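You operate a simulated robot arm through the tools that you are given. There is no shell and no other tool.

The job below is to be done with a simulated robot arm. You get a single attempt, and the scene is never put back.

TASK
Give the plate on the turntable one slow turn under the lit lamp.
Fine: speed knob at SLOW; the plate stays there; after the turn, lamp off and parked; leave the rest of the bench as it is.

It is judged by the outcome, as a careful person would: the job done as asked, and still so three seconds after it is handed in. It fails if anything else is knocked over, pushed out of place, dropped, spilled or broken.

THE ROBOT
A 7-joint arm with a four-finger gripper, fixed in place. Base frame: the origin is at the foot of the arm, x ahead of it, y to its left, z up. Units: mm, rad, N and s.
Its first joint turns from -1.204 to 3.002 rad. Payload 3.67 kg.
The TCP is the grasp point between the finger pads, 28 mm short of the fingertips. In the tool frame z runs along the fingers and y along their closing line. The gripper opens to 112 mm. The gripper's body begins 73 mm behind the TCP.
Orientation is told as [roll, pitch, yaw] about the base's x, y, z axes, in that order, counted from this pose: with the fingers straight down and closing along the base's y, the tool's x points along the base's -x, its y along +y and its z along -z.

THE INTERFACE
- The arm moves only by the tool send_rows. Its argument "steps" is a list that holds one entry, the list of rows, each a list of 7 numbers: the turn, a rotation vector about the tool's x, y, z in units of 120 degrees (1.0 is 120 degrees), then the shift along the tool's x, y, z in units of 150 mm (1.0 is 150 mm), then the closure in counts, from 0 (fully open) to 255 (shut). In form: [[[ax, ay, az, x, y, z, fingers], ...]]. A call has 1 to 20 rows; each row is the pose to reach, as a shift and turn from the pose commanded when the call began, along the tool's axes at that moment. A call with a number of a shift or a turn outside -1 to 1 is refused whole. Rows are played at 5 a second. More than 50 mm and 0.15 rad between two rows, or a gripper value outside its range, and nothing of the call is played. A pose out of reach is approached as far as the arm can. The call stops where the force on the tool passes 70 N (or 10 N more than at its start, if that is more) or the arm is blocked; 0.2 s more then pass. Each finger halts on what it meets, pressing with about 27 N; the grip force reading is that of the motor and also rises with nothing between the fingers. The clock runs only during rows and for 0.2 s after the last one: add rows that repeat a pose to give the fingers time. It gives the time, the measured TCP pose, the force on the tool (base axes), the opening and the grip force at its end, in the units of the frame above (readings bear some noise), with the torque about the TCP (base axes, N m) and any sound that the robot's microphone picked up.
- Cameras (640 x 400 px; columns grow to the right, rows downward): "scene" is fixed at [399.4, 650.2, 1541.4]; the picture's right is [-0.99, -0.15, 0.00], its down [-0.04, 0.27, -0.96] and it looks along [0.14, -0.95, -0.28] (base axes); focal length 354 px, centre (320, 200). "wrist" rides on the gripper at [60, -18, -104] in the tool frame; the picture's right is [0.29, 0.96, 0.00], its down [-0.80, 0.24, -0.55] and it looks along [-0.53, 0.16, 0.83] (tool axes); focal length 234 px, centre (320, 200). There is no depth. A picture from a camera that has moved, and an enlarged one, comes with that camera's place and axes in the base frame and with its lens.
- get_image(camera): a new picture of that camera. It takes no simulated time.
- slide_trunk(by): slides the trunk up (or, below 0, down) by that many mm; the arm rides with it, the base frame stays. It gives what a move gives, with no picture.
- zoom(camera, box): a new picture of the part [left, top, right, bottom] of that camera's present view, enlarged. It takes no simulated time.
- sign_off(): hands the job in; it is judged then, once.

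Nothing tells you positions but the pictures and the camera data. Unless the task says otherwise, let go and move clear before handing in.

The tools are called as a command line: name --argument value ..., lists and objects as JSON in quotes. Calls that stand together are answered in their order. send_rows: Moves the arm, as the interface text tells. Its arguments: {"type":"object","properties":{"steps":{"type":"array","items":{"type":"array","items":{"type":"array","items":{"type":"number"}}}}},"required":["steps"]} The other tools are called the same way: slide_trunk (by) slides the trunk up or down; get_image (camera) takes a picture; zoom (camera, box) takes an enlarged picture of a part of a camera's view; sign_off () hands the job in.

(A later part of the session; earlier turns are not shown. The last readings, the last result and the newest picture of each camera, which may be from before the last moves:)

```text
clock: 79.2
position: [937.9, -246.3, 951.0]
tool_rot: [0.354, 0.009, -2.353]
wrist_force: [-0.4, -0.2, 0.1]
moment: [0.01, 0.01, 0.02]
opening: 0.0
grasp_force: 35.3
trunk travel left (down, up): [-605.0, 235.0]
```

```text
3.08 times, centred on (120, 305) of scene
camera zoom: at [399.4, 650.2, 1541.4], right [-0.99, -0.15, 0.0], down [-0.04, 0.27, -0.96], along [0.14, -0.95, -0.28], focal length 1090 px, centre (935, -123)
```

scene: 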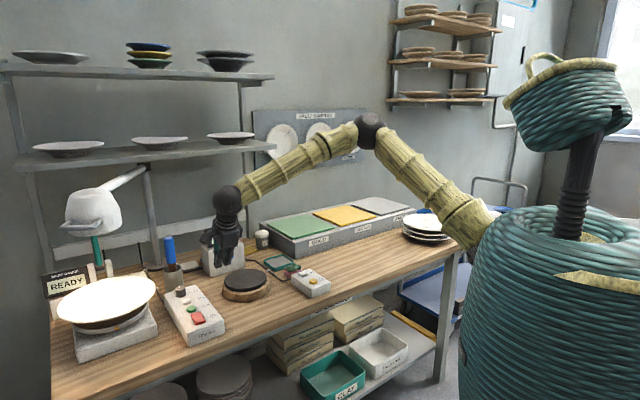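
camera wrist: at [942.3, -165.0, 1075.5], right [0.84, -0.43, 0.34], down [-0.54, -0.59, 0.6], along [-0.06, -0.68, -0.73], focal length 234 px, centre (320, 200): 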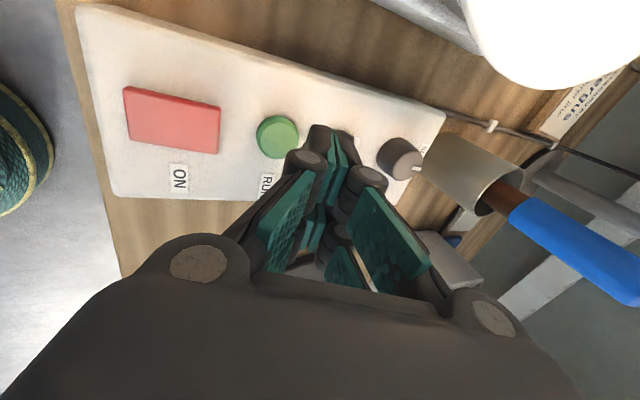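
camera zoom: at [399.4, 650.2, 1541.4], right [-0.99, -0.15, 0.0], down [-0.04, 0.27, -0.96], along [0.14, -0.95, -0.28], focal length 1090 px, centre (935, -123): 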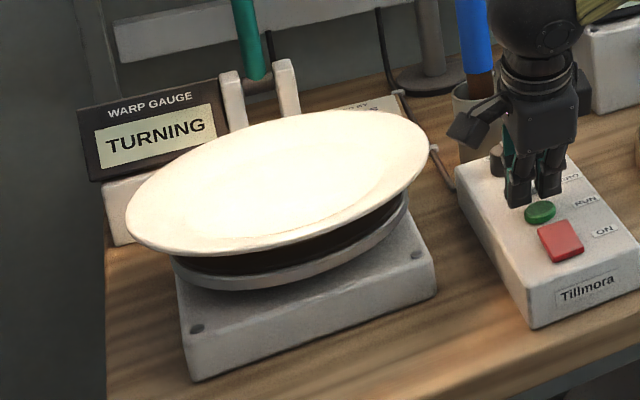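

send_rows --steps '[[[0, 0, 0, 0, 0, 0, 255], [0, 0, 0, 0, 0, 0, 255]]]'

zoom --camera "scene" --box '[30, 240, 210, 370]'

```text
clock: 79.8
position: [938.1, -245.9, 950.3]
tool_rot: [0.355, 0.008, -2.354]
wrist_force: [-0.3, -0.4, 0.0]
moment: [0.01, 0.0, -0.01]
opening: 0.2
grasp_force: 36.0
trunk travel left (down, up): [-605.0, 235.0]
```

```text
3.08 times, centred on (120, 305) of scene
camera zoom: at [399.4, 650.2, 1541.4], right [-0.99, -0.15, 0.0], down [-0.04, 0.27, -0.96], along [0.14, -0.95, -0.28], focal length 1090 px, centre (935, -123)
```

zoom: 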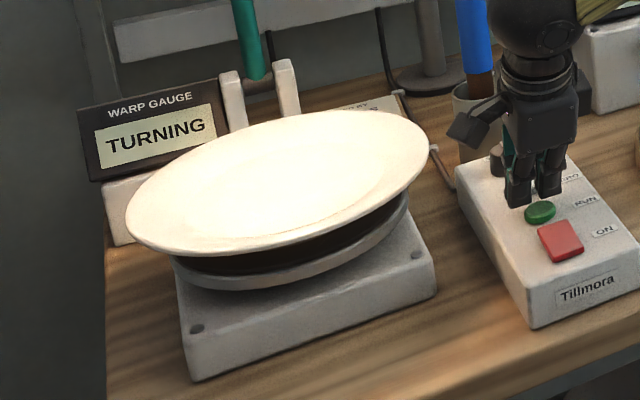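

send_rows --steps '[[[0, 0, 0, 0, 0, 0, 255], [0, 0, 0, 0, 0, 0, 255]]]'

zoom --camera "scene" --box '[30, 240, 210, 370]'

```text
clock: 80.3
position: [937.4, -245.6, 951.4]
tool_rot: [0.353, 0.009, -2.353]
wrist_force: [-0.2, -0.7, 0.6]
moment: [0.0, 0.0, -0.04]
opening: 0.0
grasp_force: 35.5
trunk travel left (down, up): [-605.0, 235.0]
```

```text
3.08 times, centred on (120, 305) of scene
camera zoom: at [399.4, 650.2, 1541.4], right [-0.99, -0.15, 0.0], down [-0.04, 0.27, -0.96], along [0.14, -0.95, -0.28], focal length 1090 px, centre (935, -123)
```

zoom: 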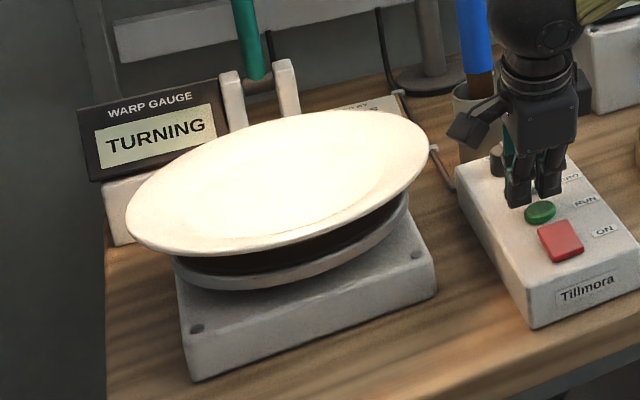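

send_rows --steps '[[[0, 0, 0, 0, 0, 0, 255]]]'

zoom --camera "scene" --box '[30, 240, 210, 370]'

```text
clock: 80.8
position: [937.7, -246.4, 950.6]
tool_rot: [0.354, 0.009, -2.354]
wrist_force: [0.5, -0.2, 0.1]
moment: [-0.04, -0.02, -0.01]
opening: 0.0
grasp_force: 35.5
trunk travel left (down, up): [-605.0, 235.0]
```

```text
3.08 times, centred on (120, 305) of scene
camera zoom: at [399.4, 650.2, 1541.4], right [-0.99, -0.15, 0.0], down [-0.04, 0.27, -0.96], along [0.14, -0.95, -0.28], focal length 1090 px, centre (935, -123)
```

zoom: 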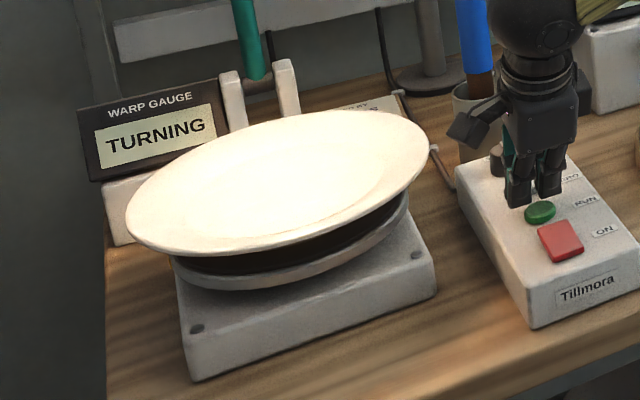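

send_rows --steps '[[[0, 0, 0, 0, 0, 0, 255]]]'

zoom --camera "scene" --box '[30, 240, 210, 370]'

```text
clock: 81.2
position: [937.6, -246.2, 951.3]
tool_rot: [0.355, 0.007, -2.354]
wrist_force: [0.1, 0.2, -0.3]
moment: [-0.02, -0.03, 0.0]
opening: 0.0
grasp_force: 35.5
trunk travel left (down, up): [-605.0, 235.0]
```

```text
3.08 times, centred on (120, 305) of scene
camera zoom: at [399.4, 650.2, 1541.4], right [-0.99, -0.15, 0.0], down [-0.04, 0.27, -0.96], along [0.14, -0.95, -0.28], focal length 1090 px, centre (935, -123)
```

zoom: 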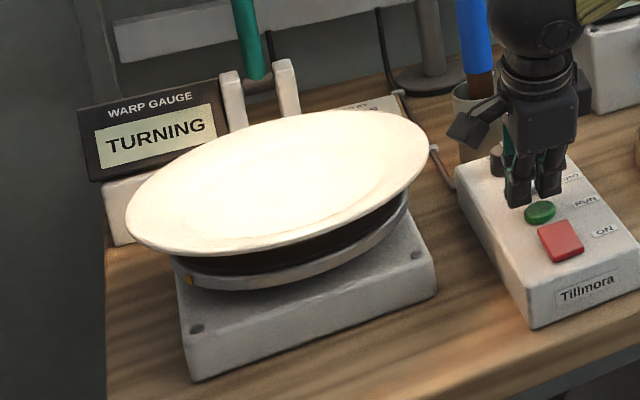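

The mark has reappeared on the left; the rate is about 58°/s, so a full turn completes near t≈82.4. I'll step carefully.

send_rows --steps '[[[0, 0, 0, 0, 0, 0, 255], [0, 0, 0, 0, 0, 0, 255]]]'

zoom --camera "scene" --box '[30, 240, 210, 370]'

```text
clock: 81.8
position: [937.6, -246.7, 950.6]
tool_rot: [0.354, 0.01, -2.352]
wrist_force: [0.2, -0.5, 0.4]
moment: [0.02, 0.01, 0.01]
opening: 0.1
grasp_force: 35.4
trunk travel left (down, up): [-605.0, 235.0]
```

```text
3.08 times, centred on (120, 305) of scene
camera zoom: at [399.4, 650.2, 1541.4], right [-0.99, -0.15, 0.0], down [-0.04, 0.27, -0.96], along [0.14, -0.95, -0.28], focal length 1090 px, centre (935, -123)
```

zoom: 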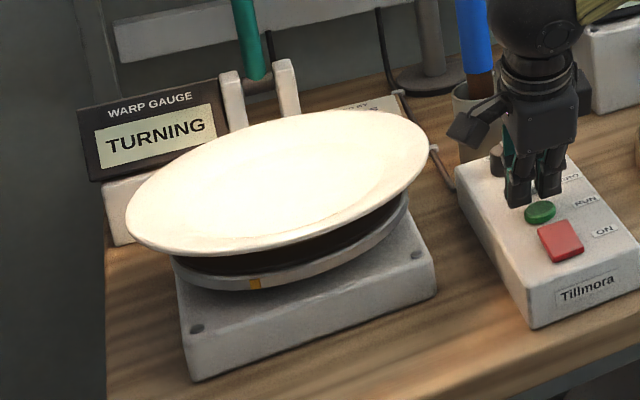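

send_rows --steps '[[[0, 0, 0, 0, 0, 0, 255]]]'

zoom --camera "scene" --box '[30, 240, 210, 370]'

```text
clock: 82.2
position: [937.8, -245.5, 950.1]
tool_rot: [0.354, 0.011, -2.354]
wrist_force: [0.3, 0.5, 0.1]
moment: [-0.02, -0.06, -0.02]
opening: 0.0
grasp_force: 36.0
trunk travel left (down, up): [-605.0, 235.0]
```

```text
3.08 times, centred on (120, 305) of scene
camera zoom: at [399.4, 650.2, 1541.4], right [-0.99, -0.15, 0.0], down [-0.04, 0.27, -0.96], along [0.14, -0.95, -0.28], focal length 1090 px, centre (935, -123)
```

zoom: 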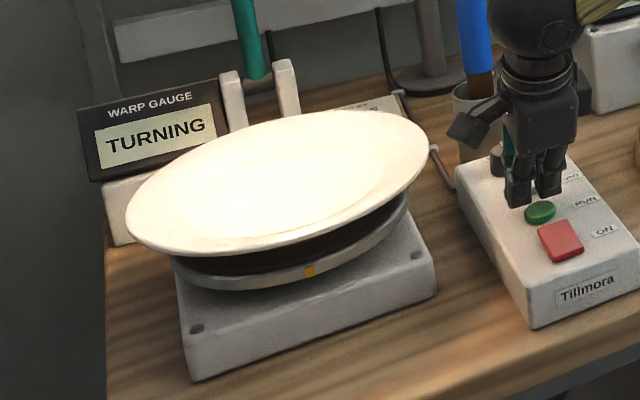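

The mark is back at its starting place, about one full turn. I'll take the smallest time step to see whether it stops by itself.

send_rows --steps '[[[0, 0, 0, 0, 0, 0, 255]]]'

zoom --camera "scene" --box '[30, 240, 210, 370]'

```text
clock: 82.5
position: [938.2, -246.0, 950.5]
tool_rot: [0.354, 0.009, -2.352]
wrist_force: [0.0, 0.3, -0.2]
moment: [0.02, -0.08, -0.03]
opening: 0.1
grasp_force: 36.3
trunk travel left (down, up): [-605.0, 235.0]
```

```text
3.08 times, centred on (120, 305) of scene
camera zoom: at [399.4, 650.2, 1541.4], right [-0.99, -0.15, 0.0], down [-0.04, 0.27, -0.96], along [0.14, -0.95, -0.28], focal length 1090 px, centre (935, -123)
```

zoom: 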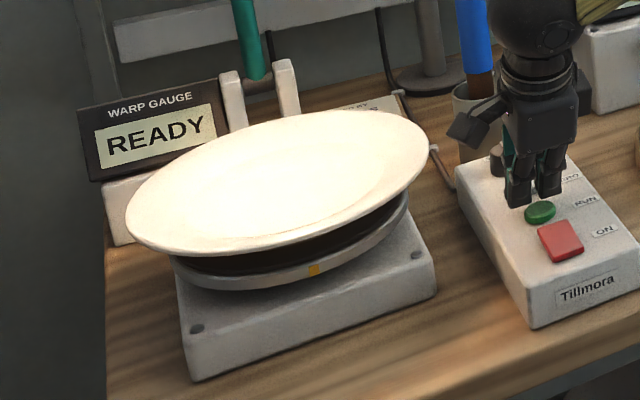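

The turntable stopped by itself after exactly one turn and the gauge is READY again. Now I'll rise and go back to the LAMP key to switch the lamp off.

send_rows --steps '[[[0, 0, 0, 0, 0.076, -0.209, 255], [0, 0, 0, 0, 0.152, -0.418, 255], [0, 0, 0, 0, 0.228, -0.627, 255]]]'

send_rows --steps '[[[0.0417, 0, 0, -0.25, 0, 0, 255], [0.0833, 0, 0, -0.5, 0, 0, 255], [0.125, 0, 0, -0.75, 0, 0, 255], [0.1667, 0, 0, -1.0, 0, 0, 255]]]'

get_image --camera "scene"

```text
clock: 83.3
position: [933.4, -246.6, 1049.3]
tool_rot: [0.357, 0.01, -2.35]
wrist_force: [-0.3, -0.6, 1.3]
moment: [-0.02, -0.01, -0.01]
opening: 0.1
grasp_force: 35.8
trunk travel left (down, up): [-605.0, 235.0]
```

```text
clock: 84.3
position: [825.6, -355.1, 1047.4]
tool_rot: [0.003, 0.011, -2.35]
wrist_force: [0.3, -0.7, -0.2]
moment: [0.03, -0.01, -0.01]
opening: 0.1
grasp_force: 35.9
trunk travel left (down, up): [-605.0, 235.0]
```

```text
taken
```

scene: 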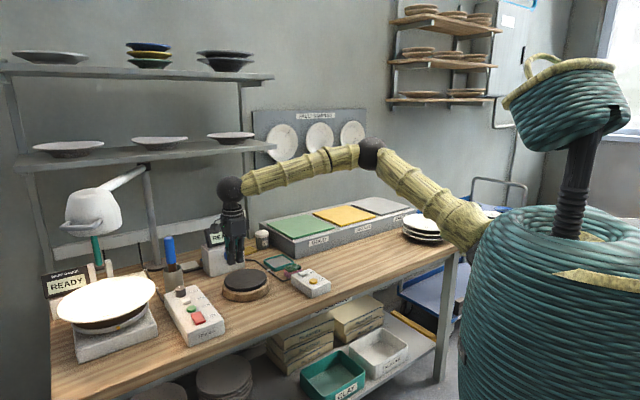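

send_rows --steps '[[[0, 0, 0, -0.21, -0.012, 0, 255], [0, 0, 0, -0.42, -0.024, 0, 255], [0, 0, 0, -0.63, -0.035, 0, 255], [0, 0, 0, -0.842, -0.047, 0, 255]]]'

send_rows --steps '[[[0, 0, 0, -0.21, -0.012, 0, 255], [0, 0, 0, -0.42, -0.024, 0, 255], [0, 0, 0, -0.63, -0.035, 0.1, 255], [0, 0, 0, -0.842, -0.047, 0.31, 255], [0, 0, 0, -0.842, -0.047, 0.31, 255]]]'

zoom --camera "scene" --box '[260, 200, 370, 310]'

get_image --camera "wrist"

```text
clock: 85.3
position: [735.3, -438.3, 1047.7]
tool_rot: [0.006, 0.008, -2.352]
wrist_force: [0.9, -0.7, 0.7]
moment: [0.02, 0.0, 0.0]
opening: 0.1
grasp_force: 36.0
trunk travel left (down, up): [-605.0, 235.0]
```

```text
clock: 86.5
position: [645.3, -525.2, 1002.9]
tool_rot: [0.006, 0.008, -2.352]
wrist_force: [0.1, 0.1, 0.0]
moment: [0.04, 0.04, 0.03]
opening: 0.0
grasp_force: 35.7
trunk travel left (down, up): [-605.0, 235.0]
```

```text
3.64 times, centred on (315, 255) of scene
camera zoom: at [399.4, 650.2, 1541.4], right [-0.99, -0.15, 0.0], down [-0.04, 0.27, -0.96], along [0.14, -0.95, -0.28], focal length 1288 px, centre (338, 0)
```

zoom: 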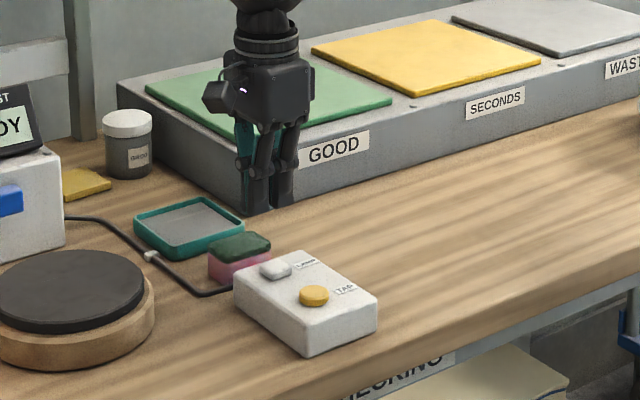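

```text
taken
camera wrist: at [673.2, -470.3, 1106.9], right [0.88, -0.47, 0.01], down [-0.4, -0.74, 0.55], along [-0.25, -0.49, -0.84], focal length 234 px, centre (320, 200)
```

wrist: 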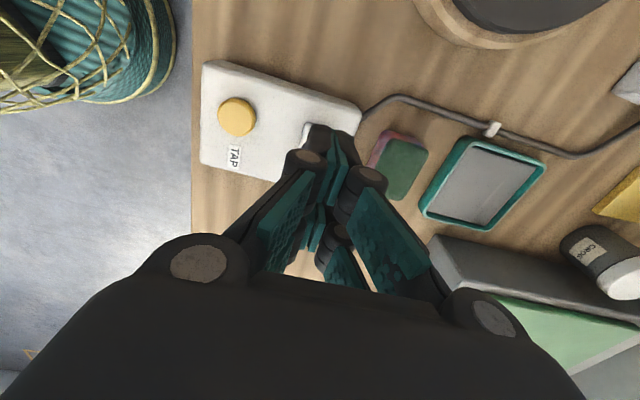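

send_rows --steps '[[[0, 0, 0, -0.03, -0.036, 0.1, 255], [0, 0, 0, -0.03, -0.036, 0.287, 255], [0, 0, 0, -0.03, -0.036, 0.287, 255]]]'

zoom --camera "scene" --box '[260, 200, 370, 310]'

```text
clock: 87.3
position: [637.2, -519.9, 957.3]
tool_rot: [0.008, 0.009, -2.351]
wrist_force: [0.3, -0.3, -0.3]
moment: [0.0, -0.03, 0.03]
opening: 0.0
grasp_force: 35.4
trunk travel left (down, up): [-605.0, 235.0]
```

```text
3.64 times, centred on (315, 255) of scene
camera zoom: at [399.4, 650.2, 1541.4], right [-0.99, -0.15, 0.0], down [-0.04, 0.27, -0.96], along [0.14, -0.95, -0.28], focal length 1288 px, centre (338, 0)
```

zoom: 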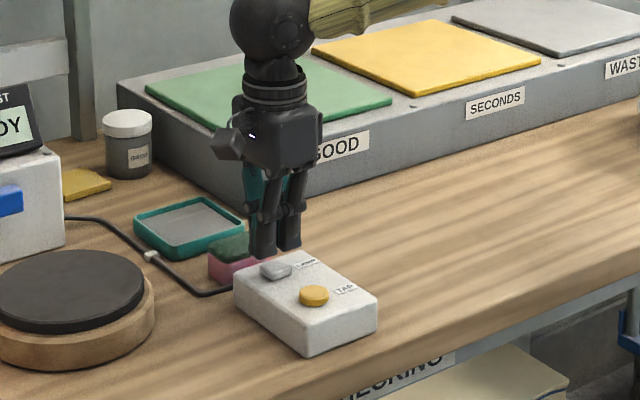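

send_rows --steps '[[[0, 0, 0, -0.019, 0.026, 0.06, 255], [0, 0, 0, -0.019, 0.026, 0.127, 255], [0, 0, 0, -0.019, 0.026, 0.147, 255], [0, 0, 0, -0.019, 0.026, 0.162, 255]]]'

zoom --camera "scene" --box '[40, 150, 220, 370]'

```text
clock: 88.3
position: [637.1, -523.9, 932.7]
tool_rot: [0.005, 0.009, -2.351]
wrist_force: [0.6, -0.2, 2.4]
moment: [-0.03, 0.0, 0.01]
opening: 6.1
grasp_force: 35.4
trunk travel left (down, up): [-605.0, 235.0]
heard: click
```

```text
1.82 times, centred on (130, 260) of scene
camera zoom: at [399.4, 650.2, 1541.4], right [-0.99, -0.15, 0.0], down [-0.04, 0.27, -0.96], along [0.14, -0.95, -0.28], focal length 644 px, centre (666, 91)
```

zoom: 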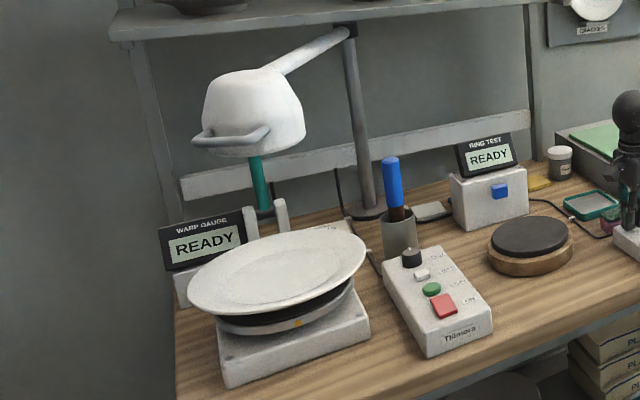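

The lamp is off. Now I'll rise and travel back to the lamp's bail to park it, reversing the route I used.

send_rows --steps '[[[0, 0, 0, 0, 0, -0.2, 255], [0, 0, 0, 0, 0, -0.45, 255], [0, 0, 0, 0, 0, -0.7, 255], [0, 0, 0, 0, 0, -0.8, 255]]]'

zoom --camera "scene" --box '[260, 200, 370, 310]'

send_rows --steps '[[[0, 0, 0, 0.175, -0.17, -0.115, 255], [0, 0, 0, 0.351, -0.339, -0.231, 255], [0, 0, 0, 0.526, -0.509, -0.346, 255], [0, 0, 0, 0.702, -0.678, -0.462, 255], [0, 0, 0, 0.877, -0.848, -0.577, 255]]]'

send_rows --steps '[[[0, 0, 0, 0.175, -0.17, -0.115, 255], [0, 0, 0, 0.351, -0.339, -0.231, 255], [0, 0, 0, 0.526, -0.509, -0.346, 255], [0, 0, 0, 0.702, -0.678, -0.462, 255], [0, 0, 0, 0.877, -0.848, -0.577, 255]]]'

get_image --camera "scene"

```text
clock: 89.3
position: [635.3, -524.6, 1053.6]
tool_rot: [0.005, 0.009, -2.352]
wrist_force: [-0.8, 0.3, 0.2]
moment: [-0.02, -0.02, -0.02]
opening: 0.0
grasp_force: 35.9
trunk travel left (down, up): [-605.0, 235.0]
```

```text
3.64 times, centred on (315, 255) of scene
camera zoom: at [399.4, 650.2, 1541.4], right [-0.99, -0.15, 0.0], down [-0.04, 0.27, -0.96], along [0.14, -0.95, -0.28], focal length 1288 px, centre (338, 0)
```

zoom: 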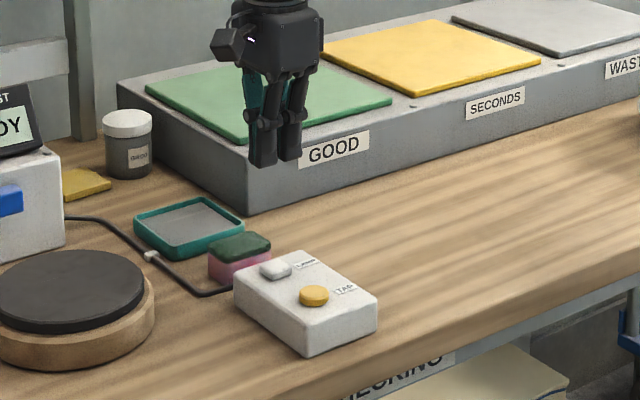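

```text
clock: 90.5
position: [636.8, -337.9, 1140.2]
tool_rot: [0.008, 0.007, -2.351]
wrist_force: [0.2, 0.6, 0.2]
moment: [-0.06, 0.02, 0.0]
opening: 0.0
grasp_force: 35.5
trunk travel left (down, up): [-605.0, 235.0]
```

```text
clock: 91.8
position: [637.9, -157.1, 1224.7]
tool_rot: [0.006, 0.006, -2.354]
wrist_force: [0.1, 0.2, -0.4]
moment: [-0.01, 0.01, -0.01]
opening: 0.0
grasp_force: 35.7
trunk travel left (down, up): [-605.0, 235.0]
```

```text
taken
```

scene: 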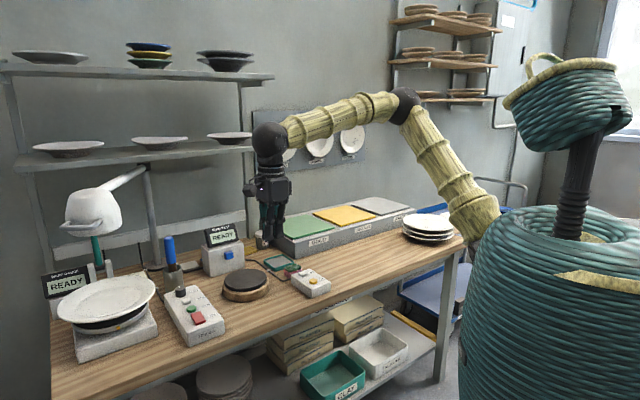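

send_rows --steps '[[[-0.0682, 0, 0, 0.09, 0, 0, 255], [-0.1364, 0, 0, 0.18, 0, 0, 255], [-0.2045, 0, 0, 0.27, 0, 0, 255], [-0.2727, 0, 0, 0.36, 0, 0, 255], [-0.3409, 0, 0, 0.45, 0, 0, 255], [-0.4091, 0, 0, 0.54, 0, 0, 255], [-0.4773, 0, 0, 0.63, 0, 0, 255], [-0.5455, 0, 0, 0.72, 0, 0, 255], [-0.6136, 0, 0, 0.81, 0, 0, 255], [-0.6818, 0, 0, 0.9, 0, 0, 255], [-0.75, 0, 0, 1.0, 0, 0, 255]]]'

send_rows --steps '[[[0, 0.047, 0, 0.227, 0, -0.018, 200], [0, 0.094, 0, 0.455, 0, -0.035, 160], [0, 0.141, 0, 0.682, 0, -0.053, 118], [0, 0.188, 0, 0.91, 0, -0.07, 118]]]'

get_image --camera "scene"

get_image --camera "wrist"

```text
clock: 94.2
position: [744.4, -51.9, 1226.9]
tool_rot: [1.579, 0.006, -2.352]
wrist_force: [0.7, -0.6, 0.8]
moment: [0.02, 0.04, -0.04]
opening: 0.0
grasp_force: 35.9
trunk travel left (down, up): [-605.0, 235.0]
```

```text
clock: 95.2
position: [831.7, 50.5, 1228.6]
tool_rot: [1.579, 0.003, -1.955]
wrist_force: [0.5, 0.4, 0.5]
moment: [0.01, -0.01, 0.01]
opening: 60.2
grasp_force: 0.1
trunk travel left (down, up): [-605.0, 235.0]
```

```text
taken
```

scene: 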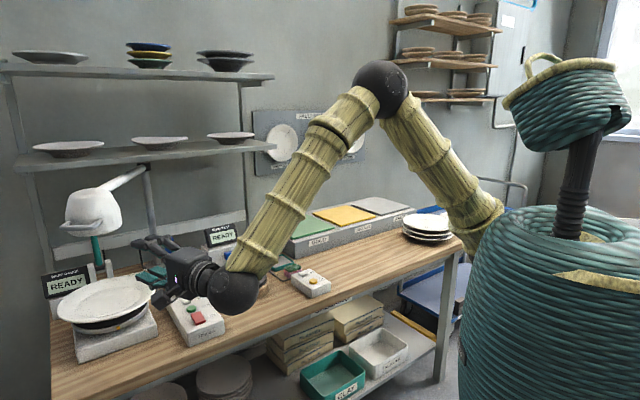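

```text
taken
camera wrist: at [757.5, 144.8, 1209.2], right [0.1, 0.27, 0.96], down [-0.82, -0.53, 0.23], along [0.57, -0.81, 0.16], focal length 234 px, centre (320, 200)
```

wrist: 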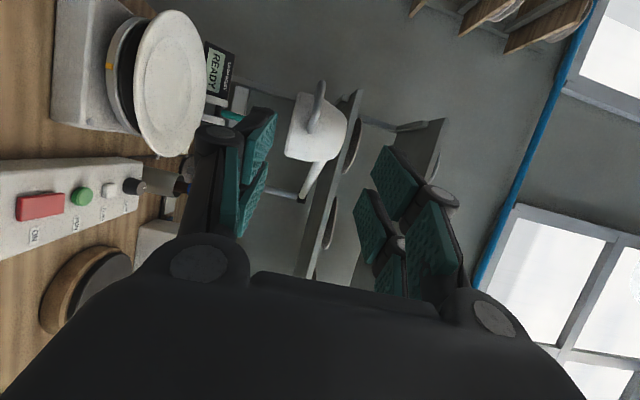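

Lined up with the bail. I'll advance in steps.

send_rows --steps '[[[0, 0, 0, 0.005, 0, 0.25, 118], [0, 0, 0, 0.01, 0, 0.5, 118], [0, 0, 0, 0.015, 0, 0.75, 118], [0, 0, 0, 0.02, 0, 1.0, 118]]]'

send_rows --steps '[[[0, 0, 0, 0, 0, 0.23, 118], [0, 0, 0, 0, 0, 0.46, 118], [0, 0, 0, 0, 0, 0.69, 118], [0, 0, 0, 0, 0, 0.69, 118]]]'

get_image --camera "wrist"

zoom --camera "scene" --box '[40, 160, 200, 270]'

```text
clock: 96.2
position: [973.8, -4.3, 1229.6]
tool_rot: [1.578, 0.005, -1.96]
wrist_force: [1.3, 0.0, -0.2]
moment: [0.01, -0.01, -0.01]
opening: 59.8
grasp_force: 0.1
trunk travel left (down, up): [-605.0, 235.0]
```

```text
clock: 97.2
position: [1063.5, -42.3, 1231.9]
tool_rot: [1.583, 0.007, -1.959]
wrist_force: [0.3, 0.7, -0.3]
moment: [0.01, 0.02, -0.03]
opening: 60.5
grasp_force: 0.1
trunk travel left (down, up): [-605.0, 235.0]
```

```text
taken
camera wrist: at [989.9, 52.0, 1213.5], right [0.1, 0.27, 0.96], down [-0.82, -0.53, 0.23], along [0.57, -0.81, 0.17], focal length 234 px, centre (320, 200)
```

wrist: 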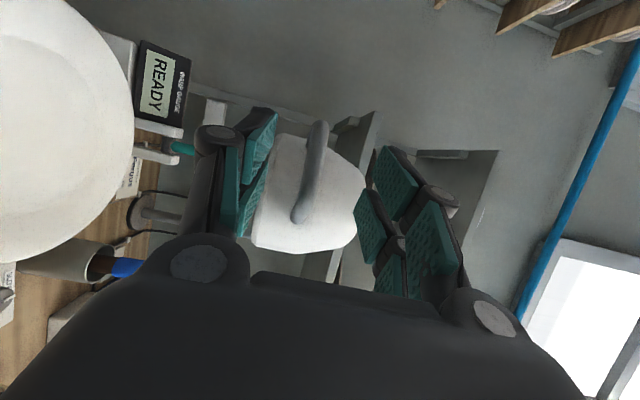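

```text
3.64 times, centred on (120, 215) of scene
camera zoom: at [399.4, 650.2, 1541.4], right [-0.99, -0.15, 0.0], down [-0.04, 0.27, -0.96], along [0.14, -0.95, -0.28], focal length 1288 px, centre (1047, 146)
```

zoom: 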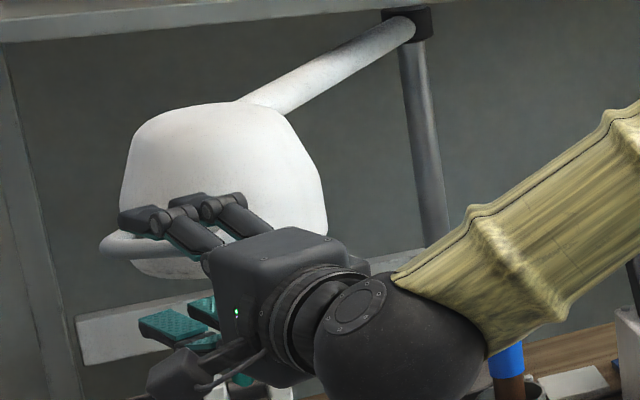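

send_rows --steps '[[[0, 0, 0, 0.008, -0.003, 0.2, 118], [0, 0, 0, 0.016, -0.005, 0.395, 118], [0, 0, 0, 0.016, -0.005, 0.395, 118]]]'

get_image --camera "wrist"

zoom --camera "scene" --box '[40, 160, 200, 270]'

```text
clock: 98.0
position: [1124.6, -60.8, 1231.0]
tool_rot: [1.58, 0.006, -1.958]
wrist_force: [0.8, -0.7, 0.3]
moment: [0.01, 0.0, 0.03]
opening: 60.2
grasp_force: 0.0
trunk travel left (down, up): [-605.0, 235.0]
```

```text
taken
camera wrist: at [1050.9, 33.0, 1212.1], right [0.1, 0.27, 0.96], down [-0.82, -0.53, 0.23], along [0.57, -0.81, 0.16], focal length 234 px, centre (320, 200)
```

wrist: 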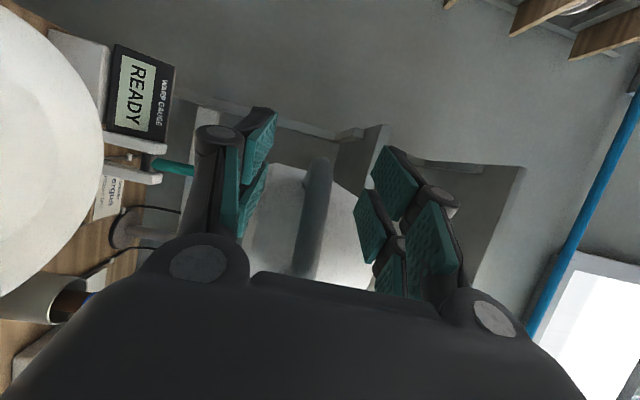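

```text
3.64 times, centred on (120, 215) of scene
camera zoom: at [399.4, 650.2, 1541.4], right [-0.99, -0.15, 0.0], down [-0.04, 0.27, -0.96], along [0.14, -0.95, -0.28], focal length 1288 px, centre (1047, 146)
```

zoom: 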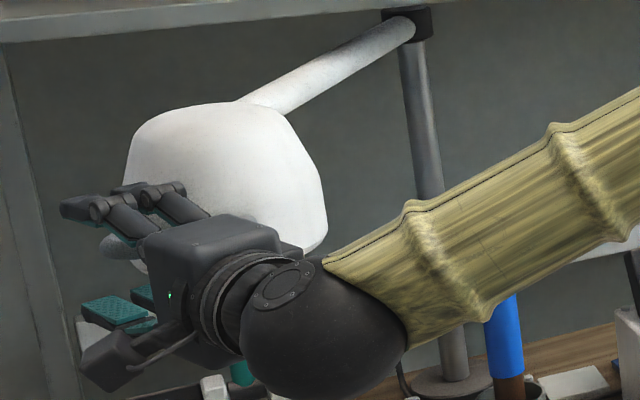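

send_rows --steps '[[[0, 0, 0, 0, 0, -0.02, 180], [0, 0, 0, 0, 0, -0.02, 240], [0, 0, 0, 0, 0, -0.02, 240]]]'

zoom --camera "scene" --box '[40, 160, 200, 270]'

```text
clock: 98.8
position: [1123.3, -61.5, 1232.4]
tool_rot: [1.583, 0.005, -1.959]
wrist_force: [1.1, -1.1, 6.3]
moment: [-0.19, 0.29, 0.46]
opening: 12.9
grasp_force: 44.9
trunk travel left (down, up): [-605.0, 235.0]
```

```text
3.64 times, centred on (120, 215) of scene
camera zoom: at [399.4, 650.2, 1541.4], right [-0.99, -0.15, 0.0], down [-0.04, 0.27, -0.96], along [0.14, -0.95, -0.28], focal length 1288 px, centre (1047, 146)
```

zoom: 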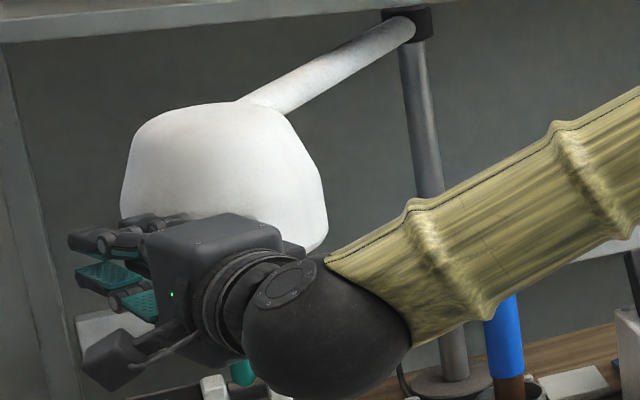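

Gripped cleanly. I'll swing back 15° at a time, turning the tool with the lamp.

send_rows --steps '[[[0, 0.0208, 0, -0.103, 0.003, -0.124, 240], [0, 0.0417, 0, -0.211, 0.005, -0.243, 240], [0, 0.0625, 0, -0.323, 0.007, -0.357, 240], [0, 0.0833, 0, -0.441, 0.009, -0.467, 240], [0, 0.1042, 0, -0.564, 0.011, -0.571, 240], [0, 0.125, 0, -0.691, 0.013, -0.669, 240]]]'

get_image --camera "scene"

```text
clock: 100.2
position: [989.7, -117.0, 1231.9]
tool_rot: [1.583, 0.004, -1.697]
wrist_force: [-2.5, -1.0, 10.4]
moment: [-0.27, 0.2, -1.44]
opening: 12.9
grasp_force: 44.6
trunk travel left (down, up): [-605.0, 235.0]
```

```text
taken
```

scene: 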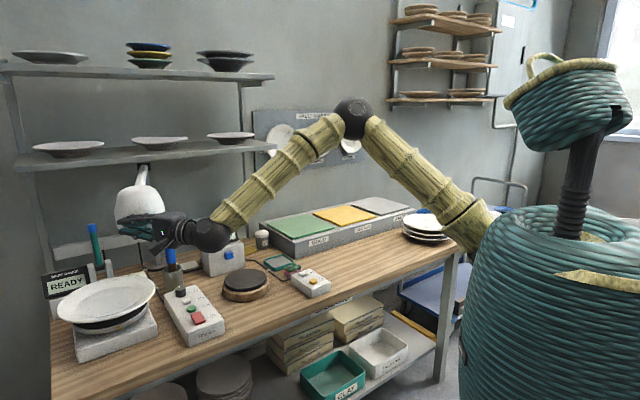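

send_rows --steps '[[[0, 0.0208, 0, -0.103, 0.005, -0.124, 240], [0, 0.0417, 0, -0.211, 0.007, -0.243, 240], [0, 0.0625, 0, -0.323, 0.009, -0.357, 240], [0, 0.0833, 0, -0.441, 0.011, -0.467, 240], [0, 0.1042, 0, -0.564, 0.013, -0.571, 240], [0, 0.125, 0, -0.691, 0.015, -0.669, 240]]]'

get_image --camera "scene"

```text
clock: 101.5
position: [874.5, -208.1, 1232.2]
tool_rot: [1.58, 0.0, -1.431]
wrist_force: [-8.9, 7.9, -4.4]
moment: [0.16, 0.05, 0.03]
opening: 13.1
grasp_force: 44.8
trunk travel left (down, up): [-605.0, 235.0]
```

```text
taken
```

scene: 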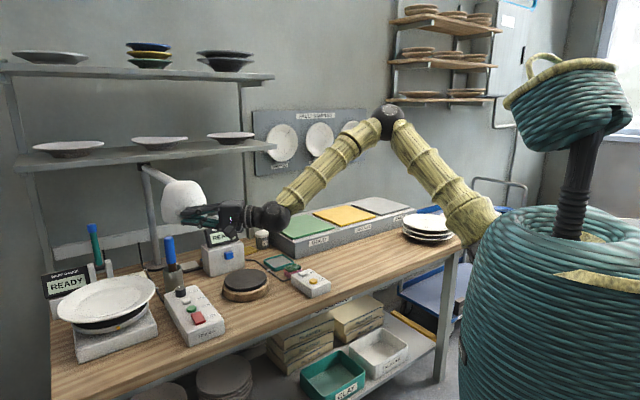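

send_rows --steps '[[[0, 0.0208, 0, -0.103, 0.001, -0.124, 240], [0, 0.0417, 0, -0.211, 0.002, -0.243, 240], [0, 0.0625, 0, -0.323, 0.003, -0.357, 240], [0, 0.0833, 0, -0.441, 0.004, -0.467, 240], [0, 0.1042, 0, -0.564, 0.005, -0.571, 240], [0, 0.125, 0, -0.691, 0.006, -0.669, 240]]]'

get_image --camera "scene"

get_image --camera "wrist"

```text
clock: 103.0
position: [790.4, -326.5, 1232.9]
tool_rot: [1.582, -0.001, -1.174]
wrist_force: [-21.0, 9.3, -22.4]
moment: [-0.07, 0.42, -0.73]
opening: 12.8
grasp_force: 44.7
trunk travel left (down, up): [-605.0, 235.0]
```

```text
taken
```

scene: 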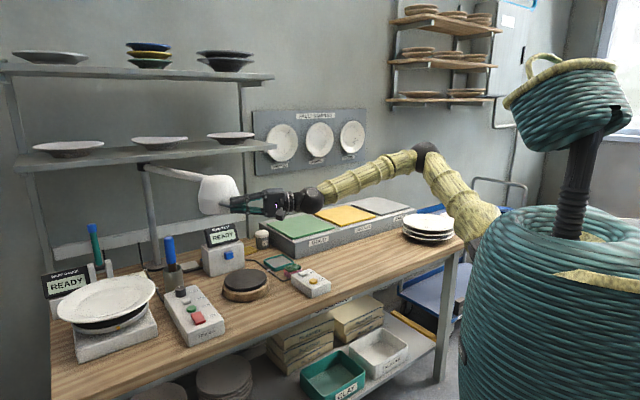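

```text
taken
camera wrist: at [671.0, -312.6, 1212.9], right [-0.12, 0.26, 0.96], down [-0.2, -0.95, 0.23], along [0.97, -0.17, 0.17], focal length 234 px, centre (320, 200)
```

wrist: 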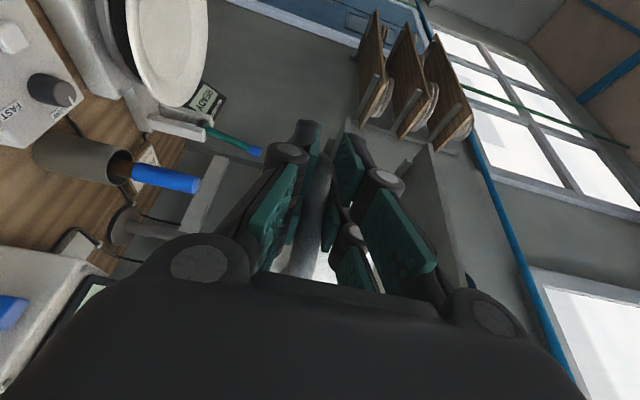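

Another 7.5°, then I'll release for the hand change as before.

send_rows --steps '[[[0, 0.0208, 0, -0.093, -0.008, -0.132, 240], [0, 0.0417, 0, -0.201, -0.008, -0.251, 240], [0, 0.0625, 0, -0.313, -0.007, -0.365, 240], [0, 0.0625, 0, -0.313, -0.007, -0.365, 240]]]'

send_rows --steps '[[[0, 0, 0, 0, 0, 0, 118], [0, 0, 0, 0, 0, 0, 118], [0, 0, 0, 0, 0, 0, 118]]]'

get_image --camera "wrist"

zoom --camera "scene" --box '[180, 140, 340, 240]'

```text
clock: 104.0
position: [758.7, -394.1, 1232.7]
tool_rot: [1.585, -0.004, -1.046]
wrist_force: [11.8, -5.5, 12.2]
moment: [-0.05, -0.14, -0.66]
opening: 12.6
grasp_force: 44.9
trunk travel left (down, up): [-605.0, 235.0]
```

```text
clock: 104.8
position: [758.4, -390.0, 1229.9]
tool_rot: [1.578, -0.003, -1.042]
wrist_force: [0.1, -0.5, 0.1]
moment: [0.02, 0.01, -0.02]
opening: 60.3
grasp_force: 0.1
trunk travel left (down, up): [-605.0, 235.0]
```

```text
taken
camera wrist: at [637.5, -391.9, 1210.4], right [-0.15, 0.25, 0.96], down [-0.08, -0.97, 0.24], along [0.98, -0.04, 0.17], focal length 234 px, centre (320, 200)
```

wrist: 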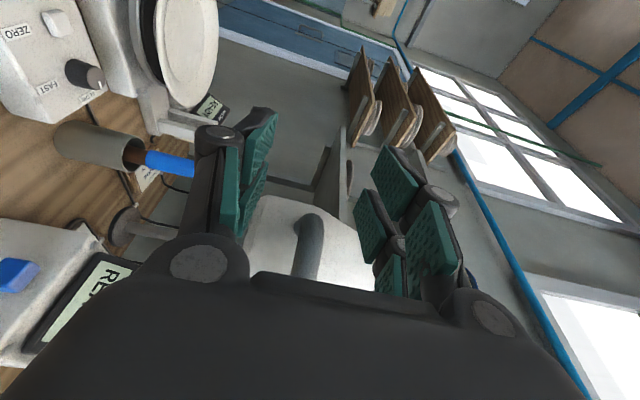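

```text
4.00 times, centred on (260, 190) of scene
camera zoom: at [399.4, 650.2, 1541.4], right [-0.99, -0.15, 0.0], down [-0.04, 0.27, -0.96], along [0.14, -0.95, -0.28], focal length 1417 px, centre (560, 240)
```

zoom: 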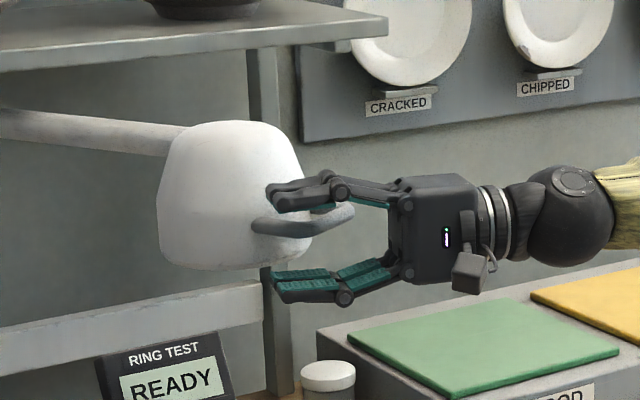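

Released; the bail's corner sits about 40 mm to the -y side of my grip point. I'll rotate the open hand back around the bail while re-centring on the crossbar, pausing halfway.

send_rows --steps '[[[0.0002, -0.067, -0.0005, -0.06, 0.006, -0.064, 118], [0.0004, -0.134, -0.0009, -0.115, 0.01, -0.127, 118], [0.0006, -0.201, -0.0014, -0.17, 0.014, -0.191, 118], [0.0008, -0.268, -0.0019, -0.17, 0.014, -0.191, 118], [0.001, -0.335, -0.0023, -0.17, 0.014, -0.191, 118], [0.0012, -0.402, -0.0028, -0.17, 0.014, -0.191, 118], [0.0012, -0.402, -0.0028, -0.17, 0.014, -0.191, 118]]]'

get_image --camera "wrist"

zoom --camera "scene" --box '[180, 140, 340, 240]'

```text
clock: 106.3
position: [745.9, -429.0, 1232.1]
tool_rot: [1.581, -0.001, -1.887]
wrist_force: [0.1, 0.6, 0.8]
moment: [-0.01, 0.0, 0.02]
opening: 60.0
grasp_force: 0.1
trunk travel left (down, up): [-605.0, 235.0]
```

```text
taken
camera wrist: at [666.2, -340.1, 1213.5], right [0.08, 0.28, 0.96], down [-0.78, -0.59, 0.24], along [0.63, -0.76, 0.17], focal length 234 px, centre (320, 200)
```

wrist: 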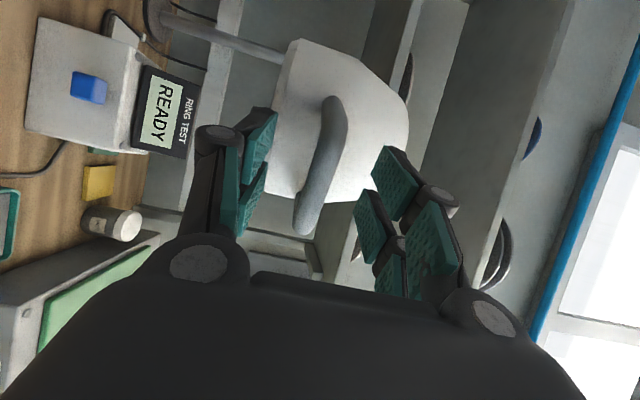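

```text
4.00 times, centred on (260, 190) of scene
camera zoom: at [399.4, 650.2, 1541.4], right [-0.99, -0.15, 0.0], down [-0.04, 0.27, -0.96], along [0.14, -0.95, -0.28], focal length 1417 px, centre (560, 240)
```

zoom: 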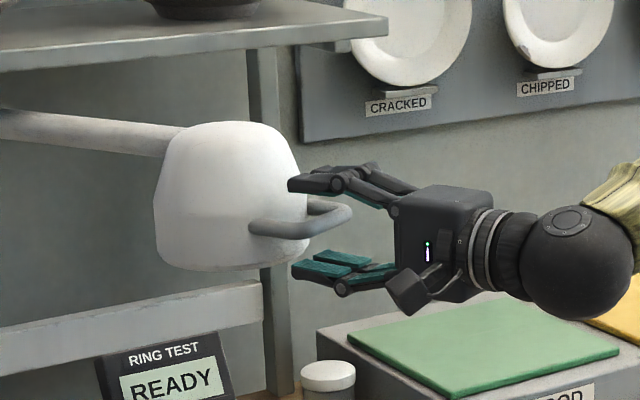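

The view matches the bail's crossbar centred on my grip point. I'll complete the rotation of the open hand.

send_rows --steps '[[[0, -0.067, -0.0005, 0, 0, 0, 118], [0, -0.134, -0.0011, 0, 0, 0, 118], [0, -0.201, -0.0016, 0, 0, 0, 118], [0, -0.268, -0.0021, 0, 0, 0, 118], [0, -0.335, -0.0027, 0, 0, 0, 118], [0, -0.402, -0.0032, 0, 0, 0, 118], [0, -0.469, -0.0038, 0, 0, 0, 118], [0, -0.469, -0.0038, 0, 0, 0, 118]]]'

get_image --camera "wrist"

zoom --camera "scene" --box '[180, 140, 340, 240]'

```text
clock: 108.2
position: [745.9, -428.2, 1231.2]
tool_rot: [1.58, 0.001, -2.867]
wrist_force: [0.2, -0.6, -0.5]
moment: [0.0, 0.01, 0.0]
opening: 60.2
grasp_force: 0.1
trunk travel left (down, up): [-605.0, 235.0]
```

```text
taken
camera wrist: at [775.0, -311.7, 1213.2], right [0.27, 0.09, 0.96], down [-0.92, 0.32, 0.23], along [-0.29, -0.94, 0.17], focal length 234 px, centre (320, 200)
```

wrist: 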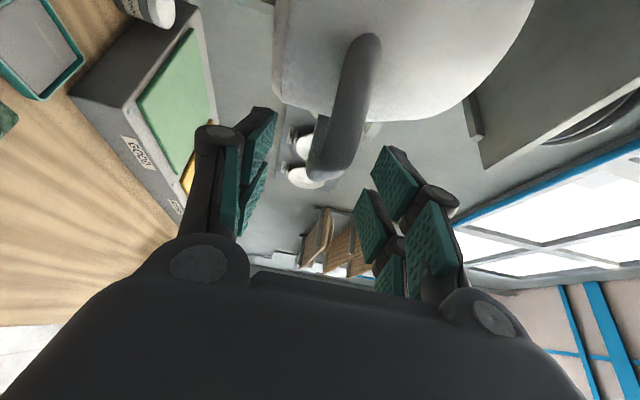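

```text
4.00 times, centred on (260, 190) of scene
camera zoom: at [399.4, 650.2, 1541.4], right [-0.99, -0.15, 0.0], down [-0.04, 0.27, -0.96], along [0.14, -0.95, -0.28], focal length 1417 px, centre (560, 240)
```

zoom: 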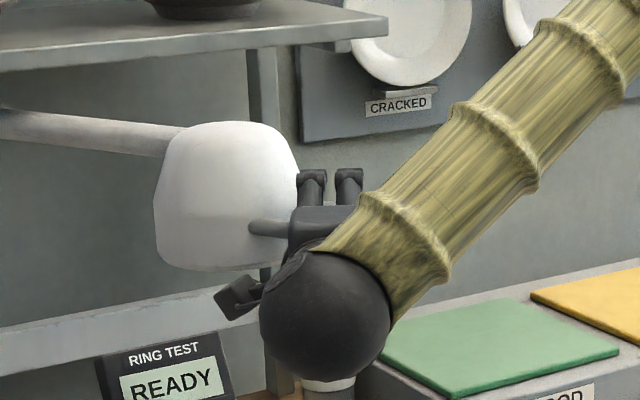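

The bail corner is at the grip point, as in the first grasp. Closing.

send_rows --steps '[[[0, 0, 0, 0, 0.005, 0, 180], [0, 0, 0, 0, 0.005, 0, 240], [0, 0, 0, 0, 0.005, 0, 240]]]'

get_image --camera "wrist"

```text
clock: 109.0
position: [747.2, -428.8, 1231.6]
tool_rot: [1.58, 0.0, -2.866]
wrist_force: [-6.1, 2.1, -11.7]
moment: [0.45, -0.04, -0.07]
opening: 13.2
grasp_force: 44.3
trunk travel left (down, up): [-605.0, 235.0]
```

```text
taken
camera wrist: at [775.7, -311.9, 1213.0], right [0.28, 0.09, 0.96], down [-0.92, 0.32, 0.24], along [-0.28, -0.94, 0.17], focal length 234 px, centre (320, 200)
```

wrist: 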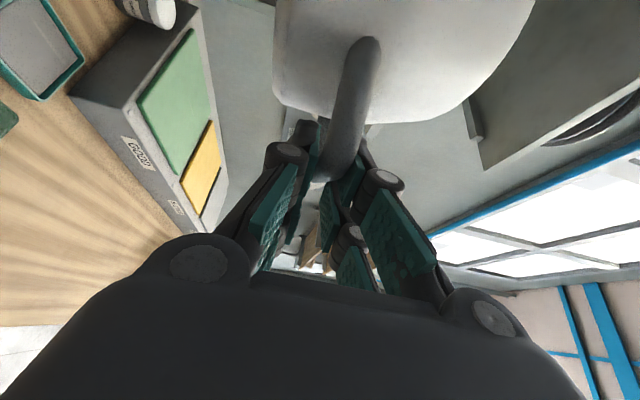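

send_rows --steps '[[[0, 0.0208, 0, -0.084, -0.004, 0.137, 240], [0, 0.0417, 0, -0.163, -0.006, 0.278, 240], [0, 0.0625, 0, -0.235, -0.008, 0.422, 240], [0, 0.0833, 0, -0.3, -0.009, 0.569, 240], [0, 0.1042, 0, -0.359, -0.01, 0.719, 240], [0, 0.125, 0, -0.412, -0.012, 0.871, 240]]]'

get_image --camera "scene"

```text
clock: 110.3
position: [720.7, -570.8, 1231.9]
tool_rot: [1.579, -0.002, -2.604]
wrist_force: [-10.4, 0.1, -6.0]
moment: [0.79, -0.11, 0.11]
opening: 12.9
grasp_force: 45.0
trunk travel left (down, up): [-605.0, 235.0]
```

```text
taken
```

scene: 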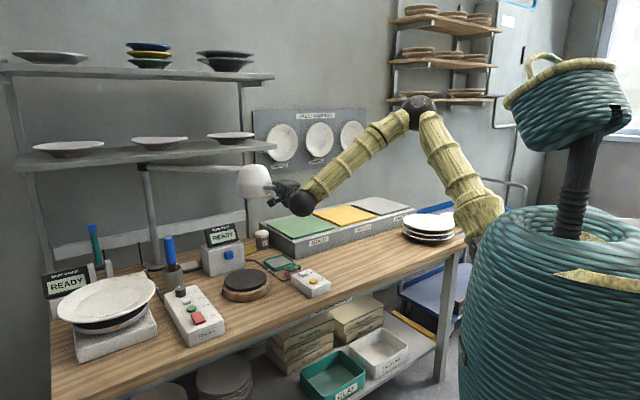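

Nearly home. I'll swing 12.5° more, then compare with the original parked view.

send_rows --steps '[[[0, 0.0208, 0, -0.084, -0.003, 0.137, 240], [0, 0.0417, 0, -0.163, -0.005, 0.278, 240], [0, 0.0625, 0, -0.235, -0.006, 0.422, 240], [0, 0.0833, 0, -0.3, -0.007, 0.569, 240], [0, 0.1042, 0, -0.359, -0.008, 0.719, 240]]]'

get_image --camera "scene"

zoom --camera "scene" --box '[230, 145, 310, 200]'

```text
clock: 111.5
position: [730.0, -693.5, 1230.5]
tool_rot: [1.579, 0.0, -2.388]
wrist_force: [-22.0, -3.6, -4.7]
moment: [0.41, 0.1, 0.87]
opening: 12.9
grasp_force: 44.9
trunk travel left (down, up): [-605.0, 235.0]
```

```text
taken
```

scene: 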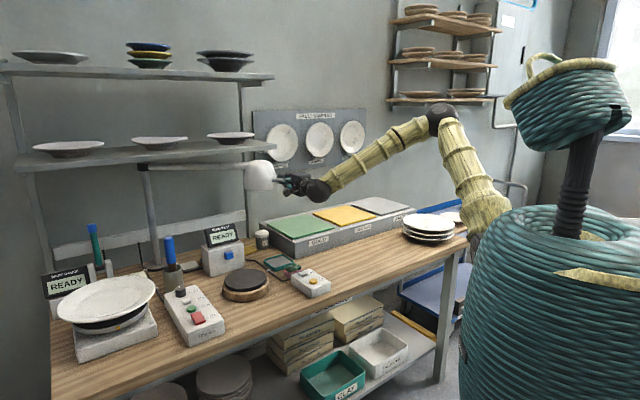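

```text
7.27 times, centred on (270, 172) of scene
camera zoom: at [399.4, 650.2, 1541.4], right [-0.99, -0.15, 0.0], down [-0.04, 0.27, -0.96], along [0.14, -0.95, -0.28], focal length 2576 px, centre (684, 400)
```

zoom: 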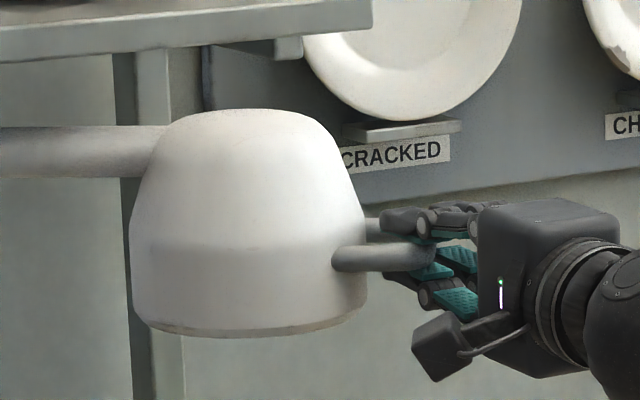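

The lamp needs roughly 4° more to match the original parked picture. I'll add 3.75° and compare.

send_rows --steps '[[[0, 0.0104, 0, -0.05, 0, 0.062, 240], [0, 0.0208, 0, -0.093, 0, 0.131, 240], [0, 0.0313, 0, -0.133, 0, 0.201, 240], [0, 0.0313, 0, -0.133, 0, 0.201, 240]]]'

zoom --camera "scene" --box '[230, 145, 310, 200]'

```text
clock: 112.5
position: [736.1, -723.8, 1231.7]
tool_rot: [1.578, -0.005, -2.319]
wrist_force: [-6.6, -4.7, -0.4]
moment: [0.57, 0.19, -1.21]
opening: 13.3
grasp_force: 45.1
trunk travel left (down, up): [-605.0, 235.0]
```

```text
7.27 times, centred on (270, 172) of scene
camera zoom: at [399.4, 650.2, 1541.4], right [-0.99, -0.15, 0.0], down [-0.04, 0.27, -0.96], along [0.14, -0.95, -0.28], focal length 2576 px, centre (684, 400)
```

zoom: 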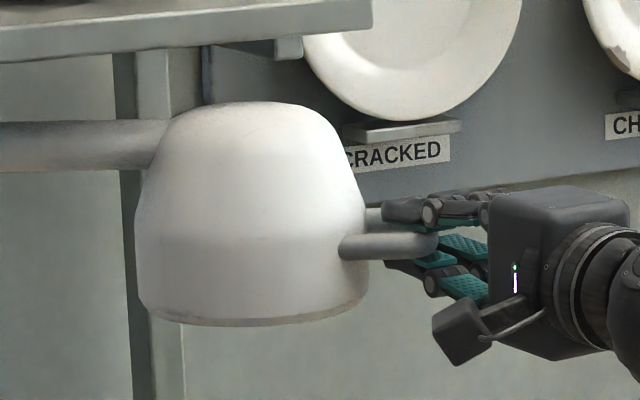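

That nearly coincides with the original picture (within about 0.5°). I'll nudge a touch further and release.

send_rows --steps '[[[0, 0.0035, 0, -0.014, 0, 0.024, 240], [0, 0.0035, 0, -0.014, 0, 0.024, 240], [0, 0.0035, 0, -0.014, 0, 0.024, 118], [0, 0.0035, 0, -0.014, 0, 0.024, 118], [0, 0.0035, 0, -0.014, 0, 0.024, 118]]]'

zoom --camera "scene" --box '[230, 145, 310, 200]'

get_image --camera "wrist"

```text
clock: 113.8
position: [738.6, -728.1, 1231.3]
tool_rot: [1.58, -0.005, -2.312]
wrist_force: [1.0, 0.8, 0.7]
moment: [0.0, 0.01, -0.01]
opening: 60.3
grasp_force: 0.0
trunk travel left (down, up): [-605.0, 235.0]
```

```text
7.27 times, centred on (270, 172) of scene
camera zoom: at [399.4, 650.2, 1541.4], right [-0.99, -0.15, 0.0], down [-0.04, 0.27, -0.96], along [0.14, -0.95, -0.28], focal length 2576 px, centre (684, 400)
```

zoom: 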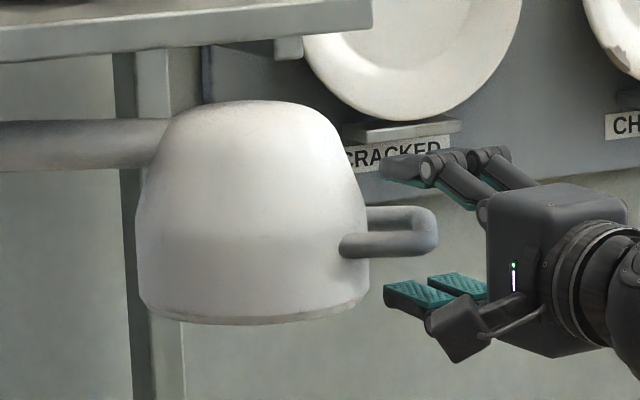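

```text
taken
camera wrist: at [702.6, -615.0, 1212.8], right [0.19, 0.22, 0.96], down [-0.95, -0.21, 0.24], along [0.25, -0.95, 0.17], focal length 234 px, centre (320, 200)
```

wrist: 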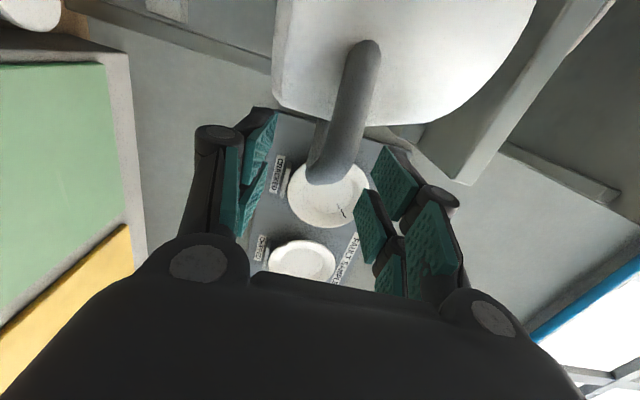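

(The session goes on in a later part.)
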